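You operate a simulated robot arm through the tools that you are given. There is no shell and no other tool. Be economical: measure what you need, move in short steps, check, and stop when the job is done.

Carry out the task below with a simulated robot arm. There is one attempt and no reset: what you move stays moved.

TASK
Take the small green bottle and leave it on top of the labels carton.

It is judged by the outcome, as a careful person would: the job done as asked, and still so three seconds after it is handed in. It fails if anything else is knocked over, pushed out of place, dropped, spilled or broken.

THE ROBOT
A 7-joint arm with a two-finger parallel gripper, fixed in place. Base frame: the origin is at the foot of the arm, x ahead of it, y to its left, z up; the work surface is at about z = 0. Lengths are in m, angles in degrees, forces in N, time in s.
With the tool pointing down near the work surface it reaches from about 0.24 to 0.62 m from the base axis. Its first joint turns from -66.0 to 66.0 degrees. Payload 2.6 kg.
Tool frame: the origin (TCP) lies between the finger pads and is the grasp point; the fingertips stand 0.03 m ahead of it; z points along the fingers, y is the line along which they close. The gripper opens to 0.094 m. The fingers are 0.028 m wide and 0.01 m thick; the gripper's body (0.05 by 0.096 m) begins 0.055 m behind the TCP.
Orientation is told as [roll, pitch, yaw] about the base's x, y, z axes, in that order, counted from this pose: with the fingers straight down and closing along the base's y, the tool's x points along the base's -x, its y along +y and its z along -z.

THE INTERFACE
- The arm moves only by the tool move_arm. Its argument "plan" is a list of rows, each a list of 3 entries, a list of its own where there are three numbers: the turn, a rotation vector about the tool's x, y, z in degrees, then the shift along the tool's x, y, z in m, then the finger opening in m, from 0 to 0.094. In form: [[[rx, ry, rz], [dx, dy, dz], gripper], ...]. A call has 1 to 8 rows; each row shifts and turns the commanded pose from where the row before left it, along the tool's axes as they then stand. A row lasts 0.2 s, in which the tool goes at most 0.05 m and 8.6 degrees; a call with a longer step from one row to the next is refused whole, and so is a gripper value outside its range. A pose out of reach is approached as far as the arm can. The call stops where the force on the tool passes 40 N (or 10 N more than at its start, if that is more) or the arm is blocked; 0.2 s more then pass. The fingers move at their own pace (about 0.072 m/s each) and stop on an object; they squeeze with about 28 N. The grip force told is the motor's: it shows also when the fingers shut on nothing. Time passes only in rows, and 0.2 s behind the last, so rows that do not move let the fingers close. It gives the time, the measured TCP pose, the force on the tool (base axes), the opening and the grip force at its end, in the units of the frame above (readings bear some noise).
- Cameras (640 x 400 px; columns grow to the right, rows downward): "scene" is fixed at [0.036, 0.433, 0.5603]; the picture's right is [-0.77, -0.64, 0.00], its down [-0.39, 0.46, -0.80] and it looks along [0.51, -0.61, -0.61] (base axes); focal length 253 px, centre (320, 200). "wrist" rides on the gripper at [-0.037, 0, -0.058] in the tool frame; the picture's right is [0.00, -1.00, 0.00], its down [0.97, 0.00, -0.24] and it looks along [0.24, 0.00, 0.97] (tool axes); focal length 218 px, centre (320, 200).
- capture(camera): a new picture of that camera. No time passes.
- probe_pixels(camera, pixels): for up to 12 pixels [column, row] of the newest picture of that camera ("zoom" is the newest enlarged one), the place [x, y, z] in the base frame of the surface seen there, good to about 0.002 m. No time passes.
- close_up(camera, box): a new picture of the part [left, top, right, bottom] of that camera's present view, enlarged. No time passes.
- finish_job(): hands the job in; it is judged then, once.

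Work in short steps. Measure before you move; look again where a grasp or a placing could have gone wrong, and mend it. You have 60 turns and 30 pictures in all, the two below and enlarged ones among them. Open the gripper and draw the arm clear of the work before you hand the job in, unless the task says otherwise; then end with one line.

The tools are called after "Emit:" as a command line: name --argument value ..., lists and objects as JSON in quotes. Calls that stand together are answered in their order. move_arm: Moves the arm, as the interface text tells. Its arguments: {"type":"object","properties":{"plan":{"type":"array"}},"required":["plan"]} The other tools are called the same way: capture (camera) takes a picture; probe_pixels (camera, pixels) gives the place of the surface under pixels of a picture; close_up (camera, box) takes an enlarged picture of a part of a camera's view; finish_job () hands the job in.

At the start:

```text
clock: 0.0
tool_pos: [0.3608, -0.0026, 0.3909]
orientation: [0.0, 0.0, -0.1]
force: [0.3, 0.2, -0.5]
gripper_width: 0.0938
gripper_force: 0.1
```

scene: 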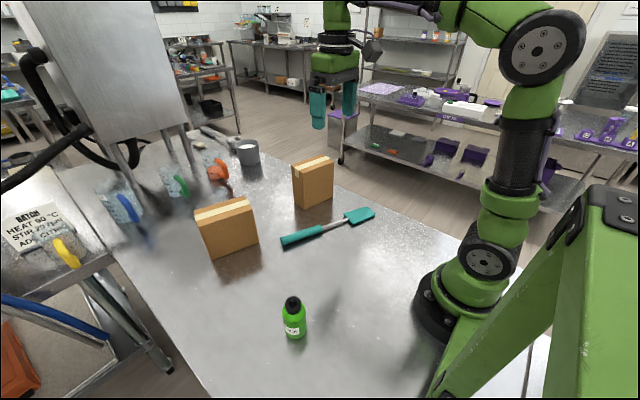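
wrist: 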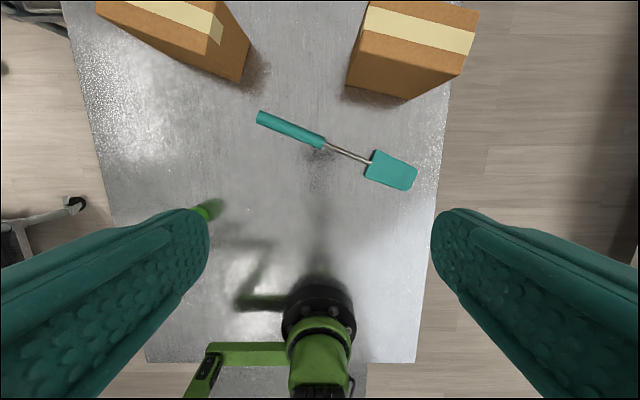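

The green bottle is at about (294,318) in the scene, with two cartons at (226,228) and (313,182). I need to see which one is the labels carton, so I enlarge both.

Emit:
close_up --camera "scene" --box '[180, 140, 350, 265]'

Emit:
close_up --camera "wrist" --box '[80, 0, 500, 110]'

Emit:
close_up --camera "scene" --box '[250, 280, 340, 350]'

Emit:
probe_pixels --camera "scene" --pixels '[[293, 301], [294, 320], [296, 337], [284, 322], [306, 320], [195, 211], [248, 197], [254, 208], [200, 228], [292, 164], [327, 157], [333, 160]]'

```text
3.20 times, centred on (265, 202) of scene
```

zoom: 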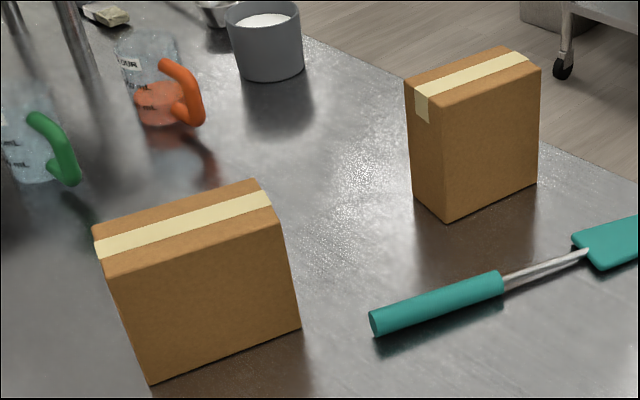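

```text
1.52 times, centred on (290, 55) of wrist
```

zoom: 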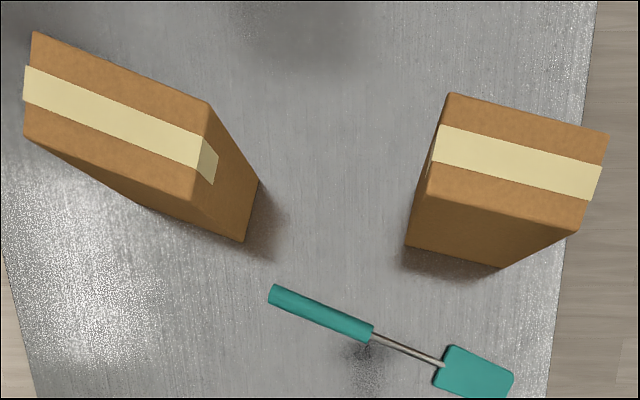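

```text
5.71 times, centred on (295, 315) of scene
```

zoom: 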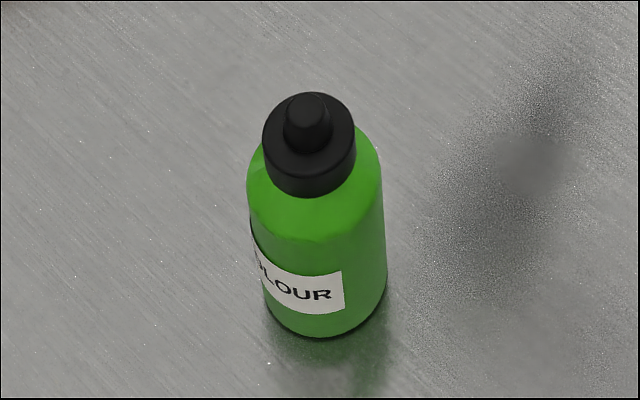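

```text
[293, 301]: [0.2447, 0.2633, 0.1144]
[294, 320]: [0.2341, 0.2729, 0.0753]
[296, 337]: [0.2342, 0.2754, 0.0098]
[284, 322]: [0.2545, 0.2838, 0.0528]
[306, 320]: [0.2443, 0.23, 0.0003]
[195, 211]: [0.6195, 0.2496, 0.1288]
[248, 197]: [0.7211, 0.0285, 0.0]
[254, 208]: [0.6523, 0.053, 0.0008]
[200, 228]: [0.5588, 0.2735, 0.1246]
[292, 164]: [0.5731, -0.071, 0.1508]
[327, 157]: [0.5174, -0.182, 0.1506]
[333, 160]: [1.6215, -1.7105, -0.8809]
```

No label shows on the faces I can see, so any marking must be on the far sides. I swing the wrist camera out high to the far right to look back at them.

Emit:
move_arm --plan '[[[0, 0, 0], [-0.028, -0.03, 0], 0.094], [[0, 0, 0], [-0.028, -0.03, 0], 0.094], [[0, 0, 0], [-0.028, -0.03, 0], 0.094], [[0, 0, 0], [-0.028, -0.03, 0], 0.094], [[0, 0, 0], [-0.028, -0.03, 0], 0.094], [[0, 0, 0], [-0.028, -0.03, 0], 0.094], [[0, 0, 0], [-0.028, -0.03, 0], 0.094], [[0, 0, 0], [-0.028, -0.03, 0], 0.094]]'

Emit:
capture --camera "wrist"

```text
clock: 1.8
tool_pos: [0.4896, -0.137, 0.3751]
orientation: [-0.1, -0.1, 0.1]
force: [0.2, -0.7, -0.2]
gripper_width: 0.0942
gripper_force: 0.0
out of reach, approached as far as the arm can: row 5, 6, 7, 8
```

```text
24 pictures are left
```

wrist: 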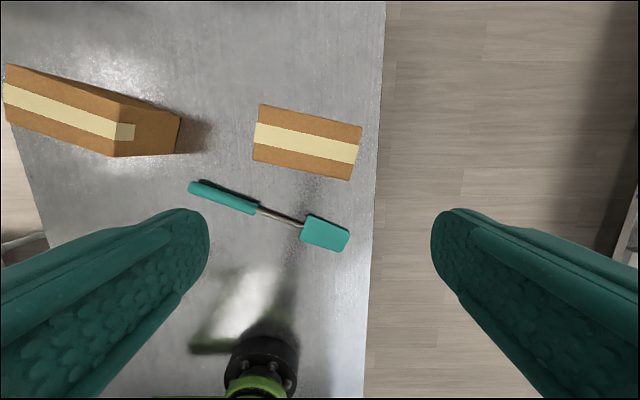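

Reach is limited at this height. I measure the carton tops before going lower to the right of the right-hand carton.

Emit:
probe_pixels --camera "wrist" --pixels '[[263, 108], [358, 130], [348, 176], [256, 156], [9, 68], [128, 103], [112, 153], [10, 118], [178, 118], [308, 142], [195, 187], [335, 245]]'

Emit:
close_up --camera "wrist" --box '[0, 40, 200, 165]'

```text
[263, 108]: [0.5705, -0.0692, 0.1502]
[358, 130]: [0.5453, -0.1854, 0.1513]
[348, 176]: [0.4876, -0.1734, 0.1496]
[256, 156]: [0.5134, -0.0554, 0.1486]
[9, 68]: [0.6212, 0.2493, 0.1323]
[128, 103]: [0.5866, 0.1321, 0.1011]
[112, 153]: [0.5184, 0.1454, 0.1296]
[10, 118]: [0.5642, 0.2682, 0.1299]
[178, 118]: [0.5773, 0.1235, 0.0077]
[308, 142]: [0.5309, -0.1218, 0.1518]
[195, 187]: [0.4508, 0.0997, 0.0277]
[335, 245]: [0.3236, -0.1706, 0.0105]
```

```text
3.20 times, centred on (100, 102) of wrist
```

zoom: 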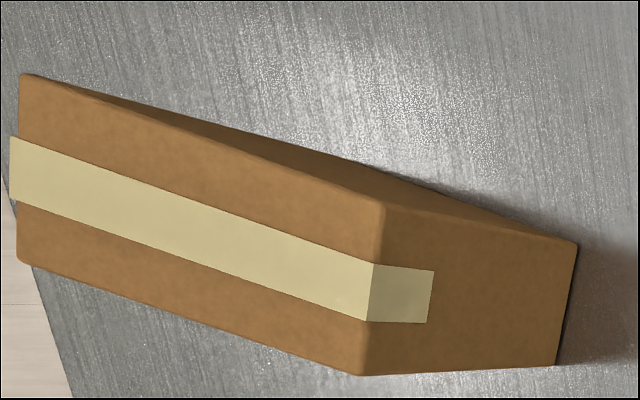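

Cartons: left centre about (0.57, 0.195), top z 0.13. Right centre about (0.53, -0.12), top z 0.15. Next I go to the right of the right one, lower, and roll to look back at it.

Emit:
move_arm --plan '[[[0, 0, 0], [0, -0.035, 0.025], 0.094], [[0, 0, 0], [0, -0.035, 0.025], 0.094], [[0, 0, 0], [0, -0.035, 0.025], 0.094], [[0, 0, 0], [0, -0.035, 0.025], 0.094], [[-8, 0, 0], [0, 0, 0], 0.094], [[-8, 0, 0], [0, 0, 0], 0.094], [[-8, 0, 0], [0, 0, 0], 0.094]]'

Emit:
capture --camera "wrist"

```text
clock: 3.4
tool_pos: [0.4771, -0.2529, 0.2673]
orientation: [19.5, 0.0, 0.1]
force: [-0.6, 0.5, -0.7]
gripper_width: 0.0939
gripper_force: 0.0
out of reach, approached as far as the arm can: row 5, 6, 7
```

```text
22 pictures are left
```

wrist: 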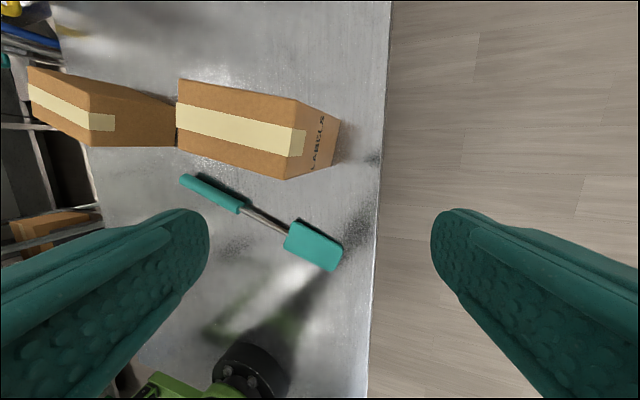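

"LABELS" is printed at (318,143), so the right carton is the target. Now I level the tool and move toward the bottle.

Emit:
move_arm --plan '[[[6.5, 0, 0], [0, 0, 0], 0.094], [[6.5, 0, 0], [0, 0, 0], 0.094], [[6.5, 0, 0], [0, 0, 0], 0.094], [[0, 0, 0], [0.02, 0.042, 0], 0.094], [[0, 0, 0], [0.02, 0.042, 0], 0.094], [[0, 0, 0], [0.02, 0.042, 0], 0.094], [[0, 0, 0], [0.02, 0.042, 0], 0.094], [[0, 0, 0], [0.02, 0.042, 0], 0.094]]'

```text
clock: 5.2
tool_pos: [0.377, -0.0452, 0.2691]
orientation: [0.0, 0.0, -0.1]
force: [0.3, -0.2, 0.0]
gripper_width: 0.0938
gripper_force: 0.0
```

The tool is level. I continue to a spot short of the bottle and look.

Emit:
move_arm --plan '[[[0, 0, 0], [0.016, 0.042, 0], 0.094], [[0, 0, 0], [0.016, 0.042, 0], 0.094], [[0, 0, 0], [0.016, 0.042, 0], 0.094], [[0, 0, 0], [0.016, 0.042, 0], 0.094], [[0, 0, 0], [0.016, 0.042, 0], 0.094], [[0, 0, 0], [0.016, 0.042, 0], 0.094], [[0, 0, 0], [0.016, 0.042, 0], 0.094]]'

Emit:
capture --camera "wrist"

```text
clock: 6.8
tool_pos: [0.2639, 0.2512, 0.2677]
orientation: [0.0, -0.1, -0.1]
force: [0.0, 0.8, -0.3]
gripper_width: 0.0938
gripper_force: 0.1
```

```text
21 pictures are left
```

wrist: 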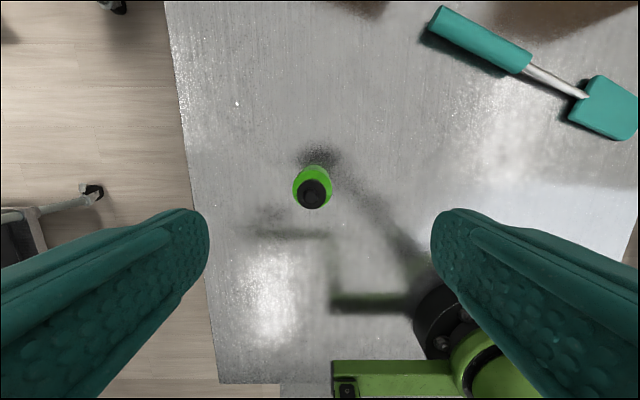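

Emit:
close_up --camera "wrist" --box '[272, 155, 352, 225]'

Emit:
probe_pixels --camera "wrist" --pixels '[[312, 195], [299, 195], [325, 195], [311, 207], [312, 176], [296, 188], [329, 188], [312, 168]]'

```text
5.71 times, centred on (312, 190) of wrist
```

zoom: 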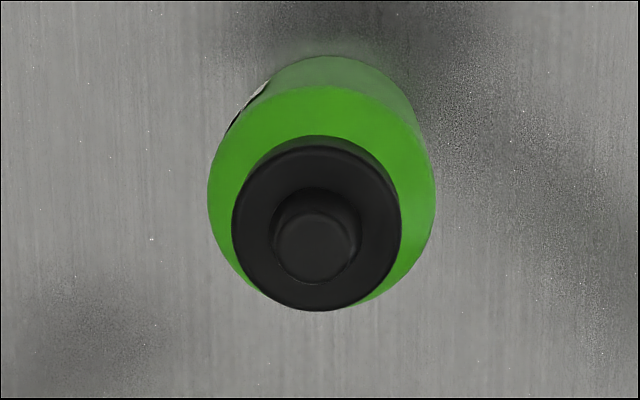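

```text
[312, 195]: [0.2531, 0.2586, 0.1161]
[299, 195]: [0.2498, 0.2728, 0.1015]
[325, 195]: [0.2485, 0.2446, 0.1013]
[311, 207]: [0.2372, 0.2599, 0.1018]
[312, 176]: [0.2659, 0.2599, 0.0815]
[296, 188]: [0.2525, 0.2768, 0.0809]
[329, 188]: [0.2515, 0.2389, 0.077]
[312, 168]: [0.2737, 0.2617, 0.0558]
```

The bottle axis is at about (0.251, 0.2585), with the cap top at z 0.116 and the shoulder near 0.078. I align over it and descend to TCP z of about 0.067.

Emit:
move_arm --plan '[[[0, 0, 0], [0.013, 0.0073, 0], 0.094], [[0, 0, 0], [0, 0, 0.045], 0.094], [[0, 0, 0], [0, 0, 0.045], 0.094], [[0, 0, 0], [0, 0, 0.04], 0.094], [[0, 0, 0], [0, 0, 0.03], 0.094], [[0, 0, 0], [0, 0, 0.02], 0.094], [[0, 0, 0], [0, 0, 0.02], 0.094], [[0, 0, 0], [0, 0, 0], 0.094]]'

Emit:
capture --camera "wrist"

```text
clock: 8.6
tool_pos: [0.2506, 0.2565, 0.0678]
orientation: [-0.1, 0.2, -0.1]
force: [0.1, 0.6, -0.6]
gripper_width: 0.0941
gripper_force: 0.0
```

```text
19 pictures are left
```

wrist: 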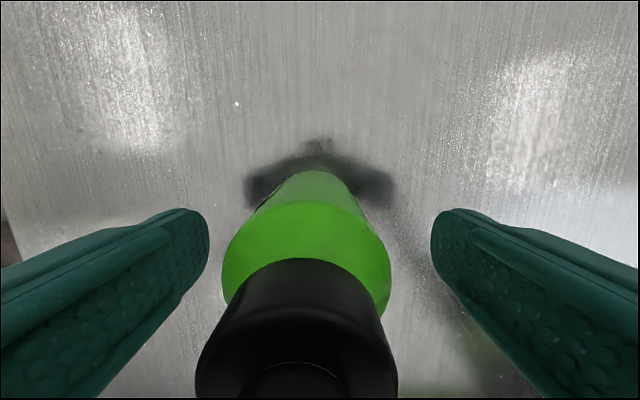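

The bottle sits between the fingers, slightly toward +y (centre column about 306). I nudge 2.5 mm and close.

Emit:
move_arm --plan '[[[0, 0, 0], [0, 0.0025, 0], 0.094], [[0, 0, 0], [0, 0, 0], 0.07], [[0, 0, 0], [0, 0, 0], 0.05], [[0, 0, 0], [0, 0, 0], 0.03], [[0, 0, 0], [0, 0, 0], 0.02], [[0, 0, 0], [0, 0, 0], 0.02], [[0, 0, 0], [0, 0, 0], 0.02]]'

```text
clock: 10.2
tool_pos: [0.25, 0.2597, 0.0693]
orientation: [-0.1, 0.1, 0.0]
force: [-0.4, -0.5, -1.0]
gripper_width: 0.0473
gripper_force: 27.5
```

Gripped at 0.047 m with 27.5 N. I lift straight up.

Emit:
move_arm --plan '[[[0, 0, 0], [0, 0, -0.02], 0.02], [[0, 0, 0], [0, 0, -0.04], 0.02], [[0, 0, 0], [0, 0, -0.04], 0.02], [[0, 0, 0], [0, 0, -0.04], 0.02], [[0, 0, 0], [0, 0, -0.04], 0.02], [[0, 0, 0], [0, 0, 0], 0.02]]'

Emit:
capture --camera "scene"

Emit:
capture --camera "wrist"

```text
clock: 11.6
tool_pos: [0.2516, 0.26, 0.2466]
orientation: [0.0, 0.1, -0.1]
force: [-0.5, -0.2, -1.0]
gripper_width: 0.0474
gripper_force: 28.2
```

```text
18 pictures are left
```

scene: 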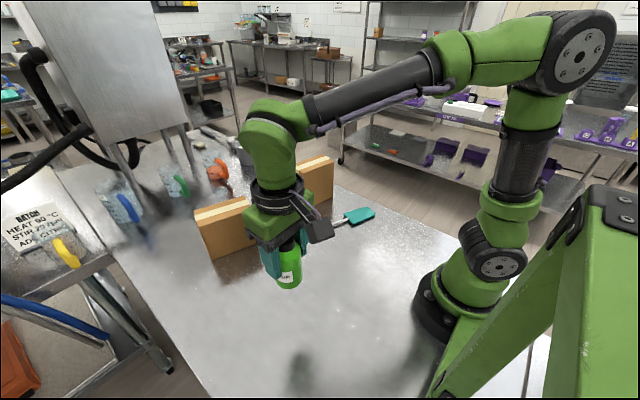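

```text
17 pictures are left
```

wrist: 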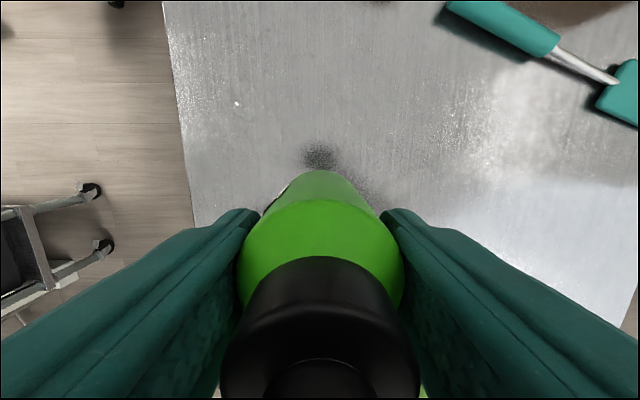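

The bottle is held upright. I carry it toward the carton at z of about 0.247, with the bottle bottom near 0.18.

Emit:
move_arm --plan '[[[0, 0, 0], [-0.018, -0.042, 0], 0.02], [[0, 0, 0], [-0.018, -0.042, 0], 0.02], [[0, 0, 0], [-0.018, -0.042, 0], 0.02], [[0, 0, 0], [-0.018, -0.042, 0], 0.02], [[0, 0, 0], [-0.018, -0.042, 0], 0.02], [[0, 0, 0], [-0.018, -0.042, 0], 0.02], [[0, 0, 0], [-0.018, -0.042, 0], 0.02], [[0, 0, 0], [-0.018, -0.042, 0], 0.02]]'

```text
clock: 13.4
tool_pos: [0.3969, -0.0748, 0.2494]
orientation: [-0.1, 0.1, 0.0]
force: [0.1, 0.7, -1.4]
gripper_width: 0.0472
gripper_force: 28.2
```

Next I move over the carton centre at (0.529, -0.121), then check.

Emit:
move_arm --plan '[[[0, 0, 0], [-0.033, -0.0115, 0], 0.02], [[0, 0, 0], [-0.033, -0.0115, 0], 0.02], [[0, 0, 0], [-0.033, -0.0115, 0], 0.02], [[0, 0, 0], [-0.033, -0.0115, 0], 0.02], [[0, 0, 0], [0, 0, 0], 0.02]]'

Emit:
capture --camera "wrist"

Emit:
close_up --camera "scene" --box '[250, 80, 410, 220]'

```text
clock: 14.6
tool_pos: [0.5269, -0.1207, 0.2475]
orientation: [0.0, 0.1, 0.0]
force: [-0.3, 0.3, -1.4]
gripper_width: 0.0472
gripper_force: 27.8
```

```text
16 pictures are left
```

wrist: 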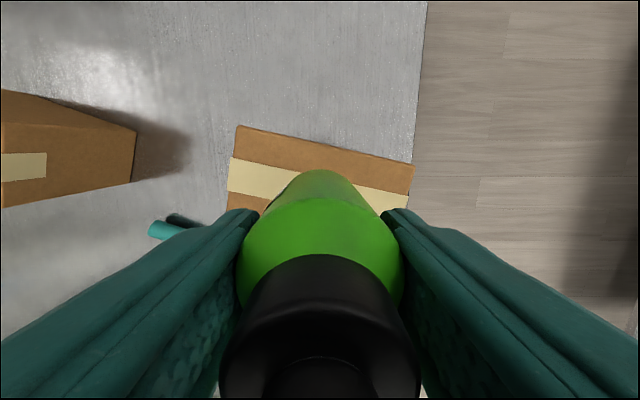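

```text
2.86 times, centred on (330, 150) of scene
```

zoom: 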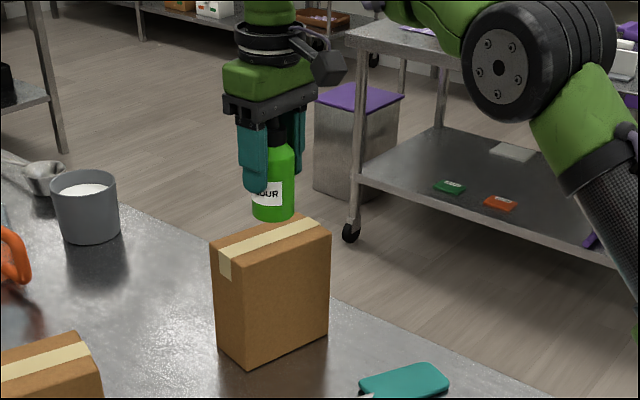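

The bottle is over the carton. Contact should come at TCP z of about 0.219, so I lower in small steps.

Emit:
move_arm --plan '[[[0, 0, 0], [-0.002, 0, 0.01], 0.02], [[0, 0, 0], [0, 0, 0.01], 0.02], [[0, 0, 0], [0, 0, 0.003], 0.02], [[0, 0, 0], [0, 0, 0.002], 0.02], [[0, 0, 0], [0, 0, 0], 0.02]]'

Emit:
close_up --camera "scene" --box '[280, 100, 370, 190]'

```text
clock: 15.8
tool_pos: [0.5285, -0.1214, 0.2234]
orientation: [-0.1, 0.2, 0.0]
force: [-0.3, -0.4, -1.2]
gripper_width: 0.0473
gripper_force: 28.2
```

```text
4.44 times, centred on (325, 145) of scene
```

zoom: 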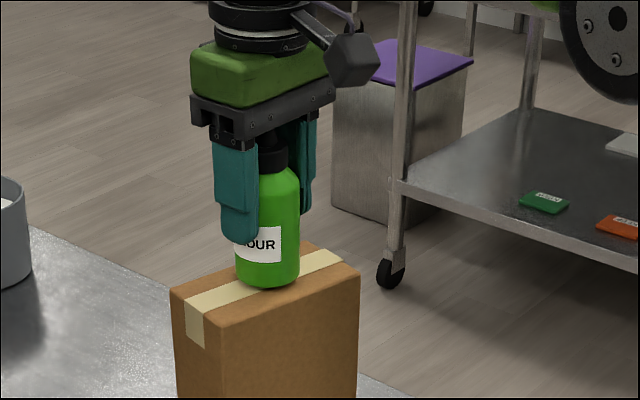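

Centred, with a few millimetres left and no contact force yet. I creep down in 1 mm steps.

Emit:
move_arm --plan '[[[0, 0, 0], [0, 0, 0.001], 0.02], [[0, 0, 0], [0, 0, 0.001], 0.02], [[0, 0, 0], [0, 0, 0.001], 0.02], [[0, 0, 0], [0, 0, 0], 0.02]]'

```text
clock: 16.8
tool_pos: [0.5292, -0.1202, 0.2207]
orientation: [0.0, 0.1, 0.0]
force: [-0.9, 0.6, -2.0]
gripper_width: 0.0475
gripper_force: 27.8
```

Emit:
move_arm --plan '[[[0, 0, 0], [0, 0, 0.001], 0.02], [[0, 0, 0], [0, 0, 0], 0.02]]'

```text
clock: 17.4
tool_pos: [0.5294, -0.1215, 0.2185]
orientation: [-0.1, 0.1, 0.1]
force: [-0.2, -0.4, -0.8]
gripper_width: 0.0473
gripper_force: 27.6
```

No clear upward force yet, so I go 1 mm more.

Emit:
move_arm --plan '[[[0, 0, 0], [0, 0, 0.001], 0.02], [[0, 0, 0], [0, 0, 0], 0.02]]'

Emit:
close_up --camera "scene" --box '[300, 140, 345, 180]'

```text
clock: 18.0
tool_pos: [0.5286, -0.1214, 0.2187]
orientation: [-0.2, 0.1, 0.0]
force: [0.0, 0.2, -0.4]
gripper_width: 0.0474
gripper_force: 27.9
```

```text
10.00 times, centred on (322, 160) of scene
```

zoom: 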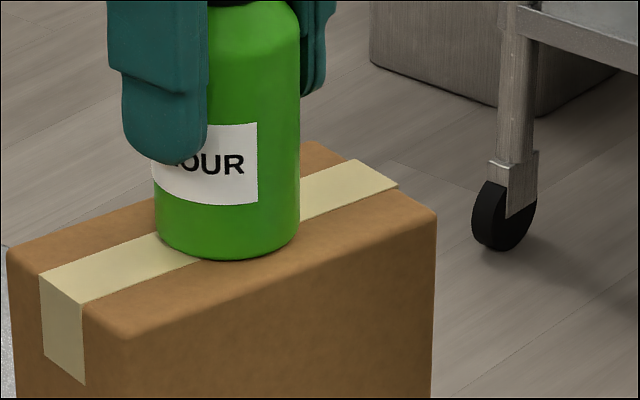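

The bottle looks to be just touching the carton. I try one more millimetre to confirm by force.

Emit:
move_arm --plan '[[[0, 0, 0], [0, 0, 0.001], 0.02], [[0, 0, 0], [0, 0, 0], 0.02]]'

```text
clock: 18.6
tool_pos: [0.5295, -0.1207, 0.2182]
orientation: [-0.1, 0.0, -0.1]
force: [-2.6, 0.9, 8.5]
gripper_width: 0.0473
gripper_force: 27.9
```

Contact shows at +8.5 N. I ease off about 0.7 mm and open gradually, evenly on both sides.

Emit:
move_arm --plan '[[[0, 0, 0], [0, 0, -0.0007], 0.02], [[0, 0, 0], [0, 0, 0], 0.046], [[0, 0, 0], [0, 0, 0], 0.05], [[0, 0, 0], [0, 0, 0], 0.056], [[0, 0, 0], [0, 0, 0], 0.07], [[0, 0, 0], [0, 0, 0], 0.094], [[0, 0, 0], [0, 0, 0], 0.094]]'

Emit:
close_up --camera "scene" --box '[280, 100, 370, 190]'

Emit:
capture --camera "wrist"

```text
clock: 20.2
tool_pos: [0.5294, -0.1208, 0.2179]
orientation: [-0.1, 0.1, 0.0]
force: [-0.8, 0.0, -0.2]
gripper_width: 0.0939
gripper_force: 0.1
```

```text
4.44 times, centred on (325, 145) of scene
```

zoom: 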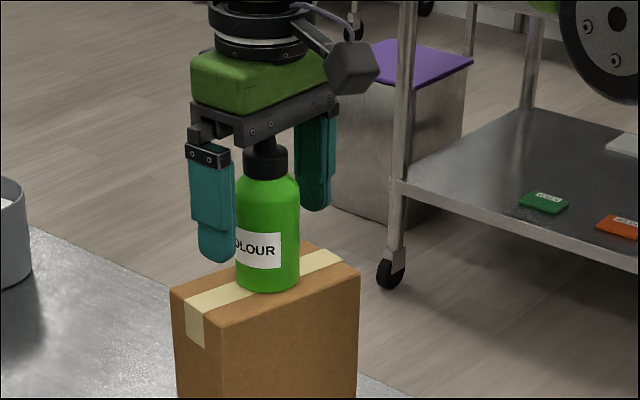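

```text
11 pictures are left
```

wrist: 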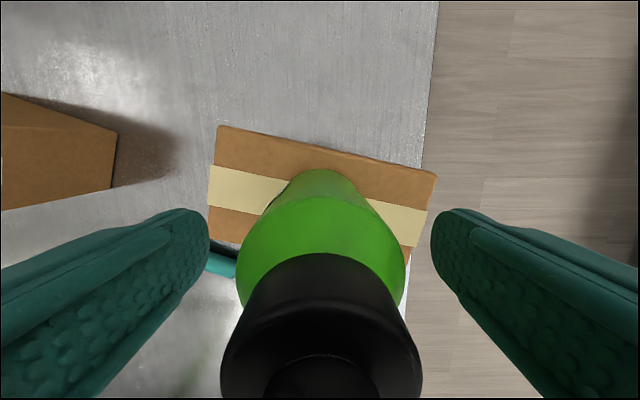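

The bottle stands freely on the carton. Reach shrinks with height, so I lift a little (the palm and camera clear the cap), then withdraw toward the base with the fingers sliding past on both sides.

Emit:
move_arm --plan '[[[0, 0, 0], [0, 0, -0.01], 0.094], [[0, 0, 0], [0, 0, -0.015], 0.094], [[0, 0, 0], [0, 0, -0.015], 0.094], [[0, 0, 0], [0.01, 0, -0.01], 0.094], [[0, 0, 0], [0.02, 0, -0.01], 0.094], [[0, 0, 0], [0.03, 0, -0.01], 0.094], [[0, 0, 0], [0.04, 0, -0.01], 0.094], [[0, 0, 0], [0.04, 0, -0.01], 0.094]]'

Emit:
capture --camera "scene"

```text
clock: 22.0
tool_pos: [0.3875, -0.1194, 0.3079]
orientation: [0.1, 0.1, -0.1]
force: [-0.5, -0.7, -0.6]
gripper_width: 0.0937
gripper_force: 0.1
```

```text
10 pictures are left
```

scene: 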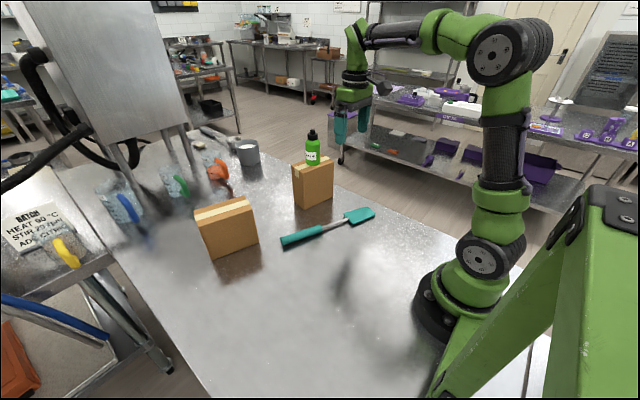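

The bottle stands upright on the labels carton at (313,150), nothing else has moved, and the arm is clear with the gripper open.

Emit:
finish_job

```text
The job is handed in.
```

The small green bottle is standing upright on top of the labels carton, nothing else was moved, and the arm is clear with its gripper open.
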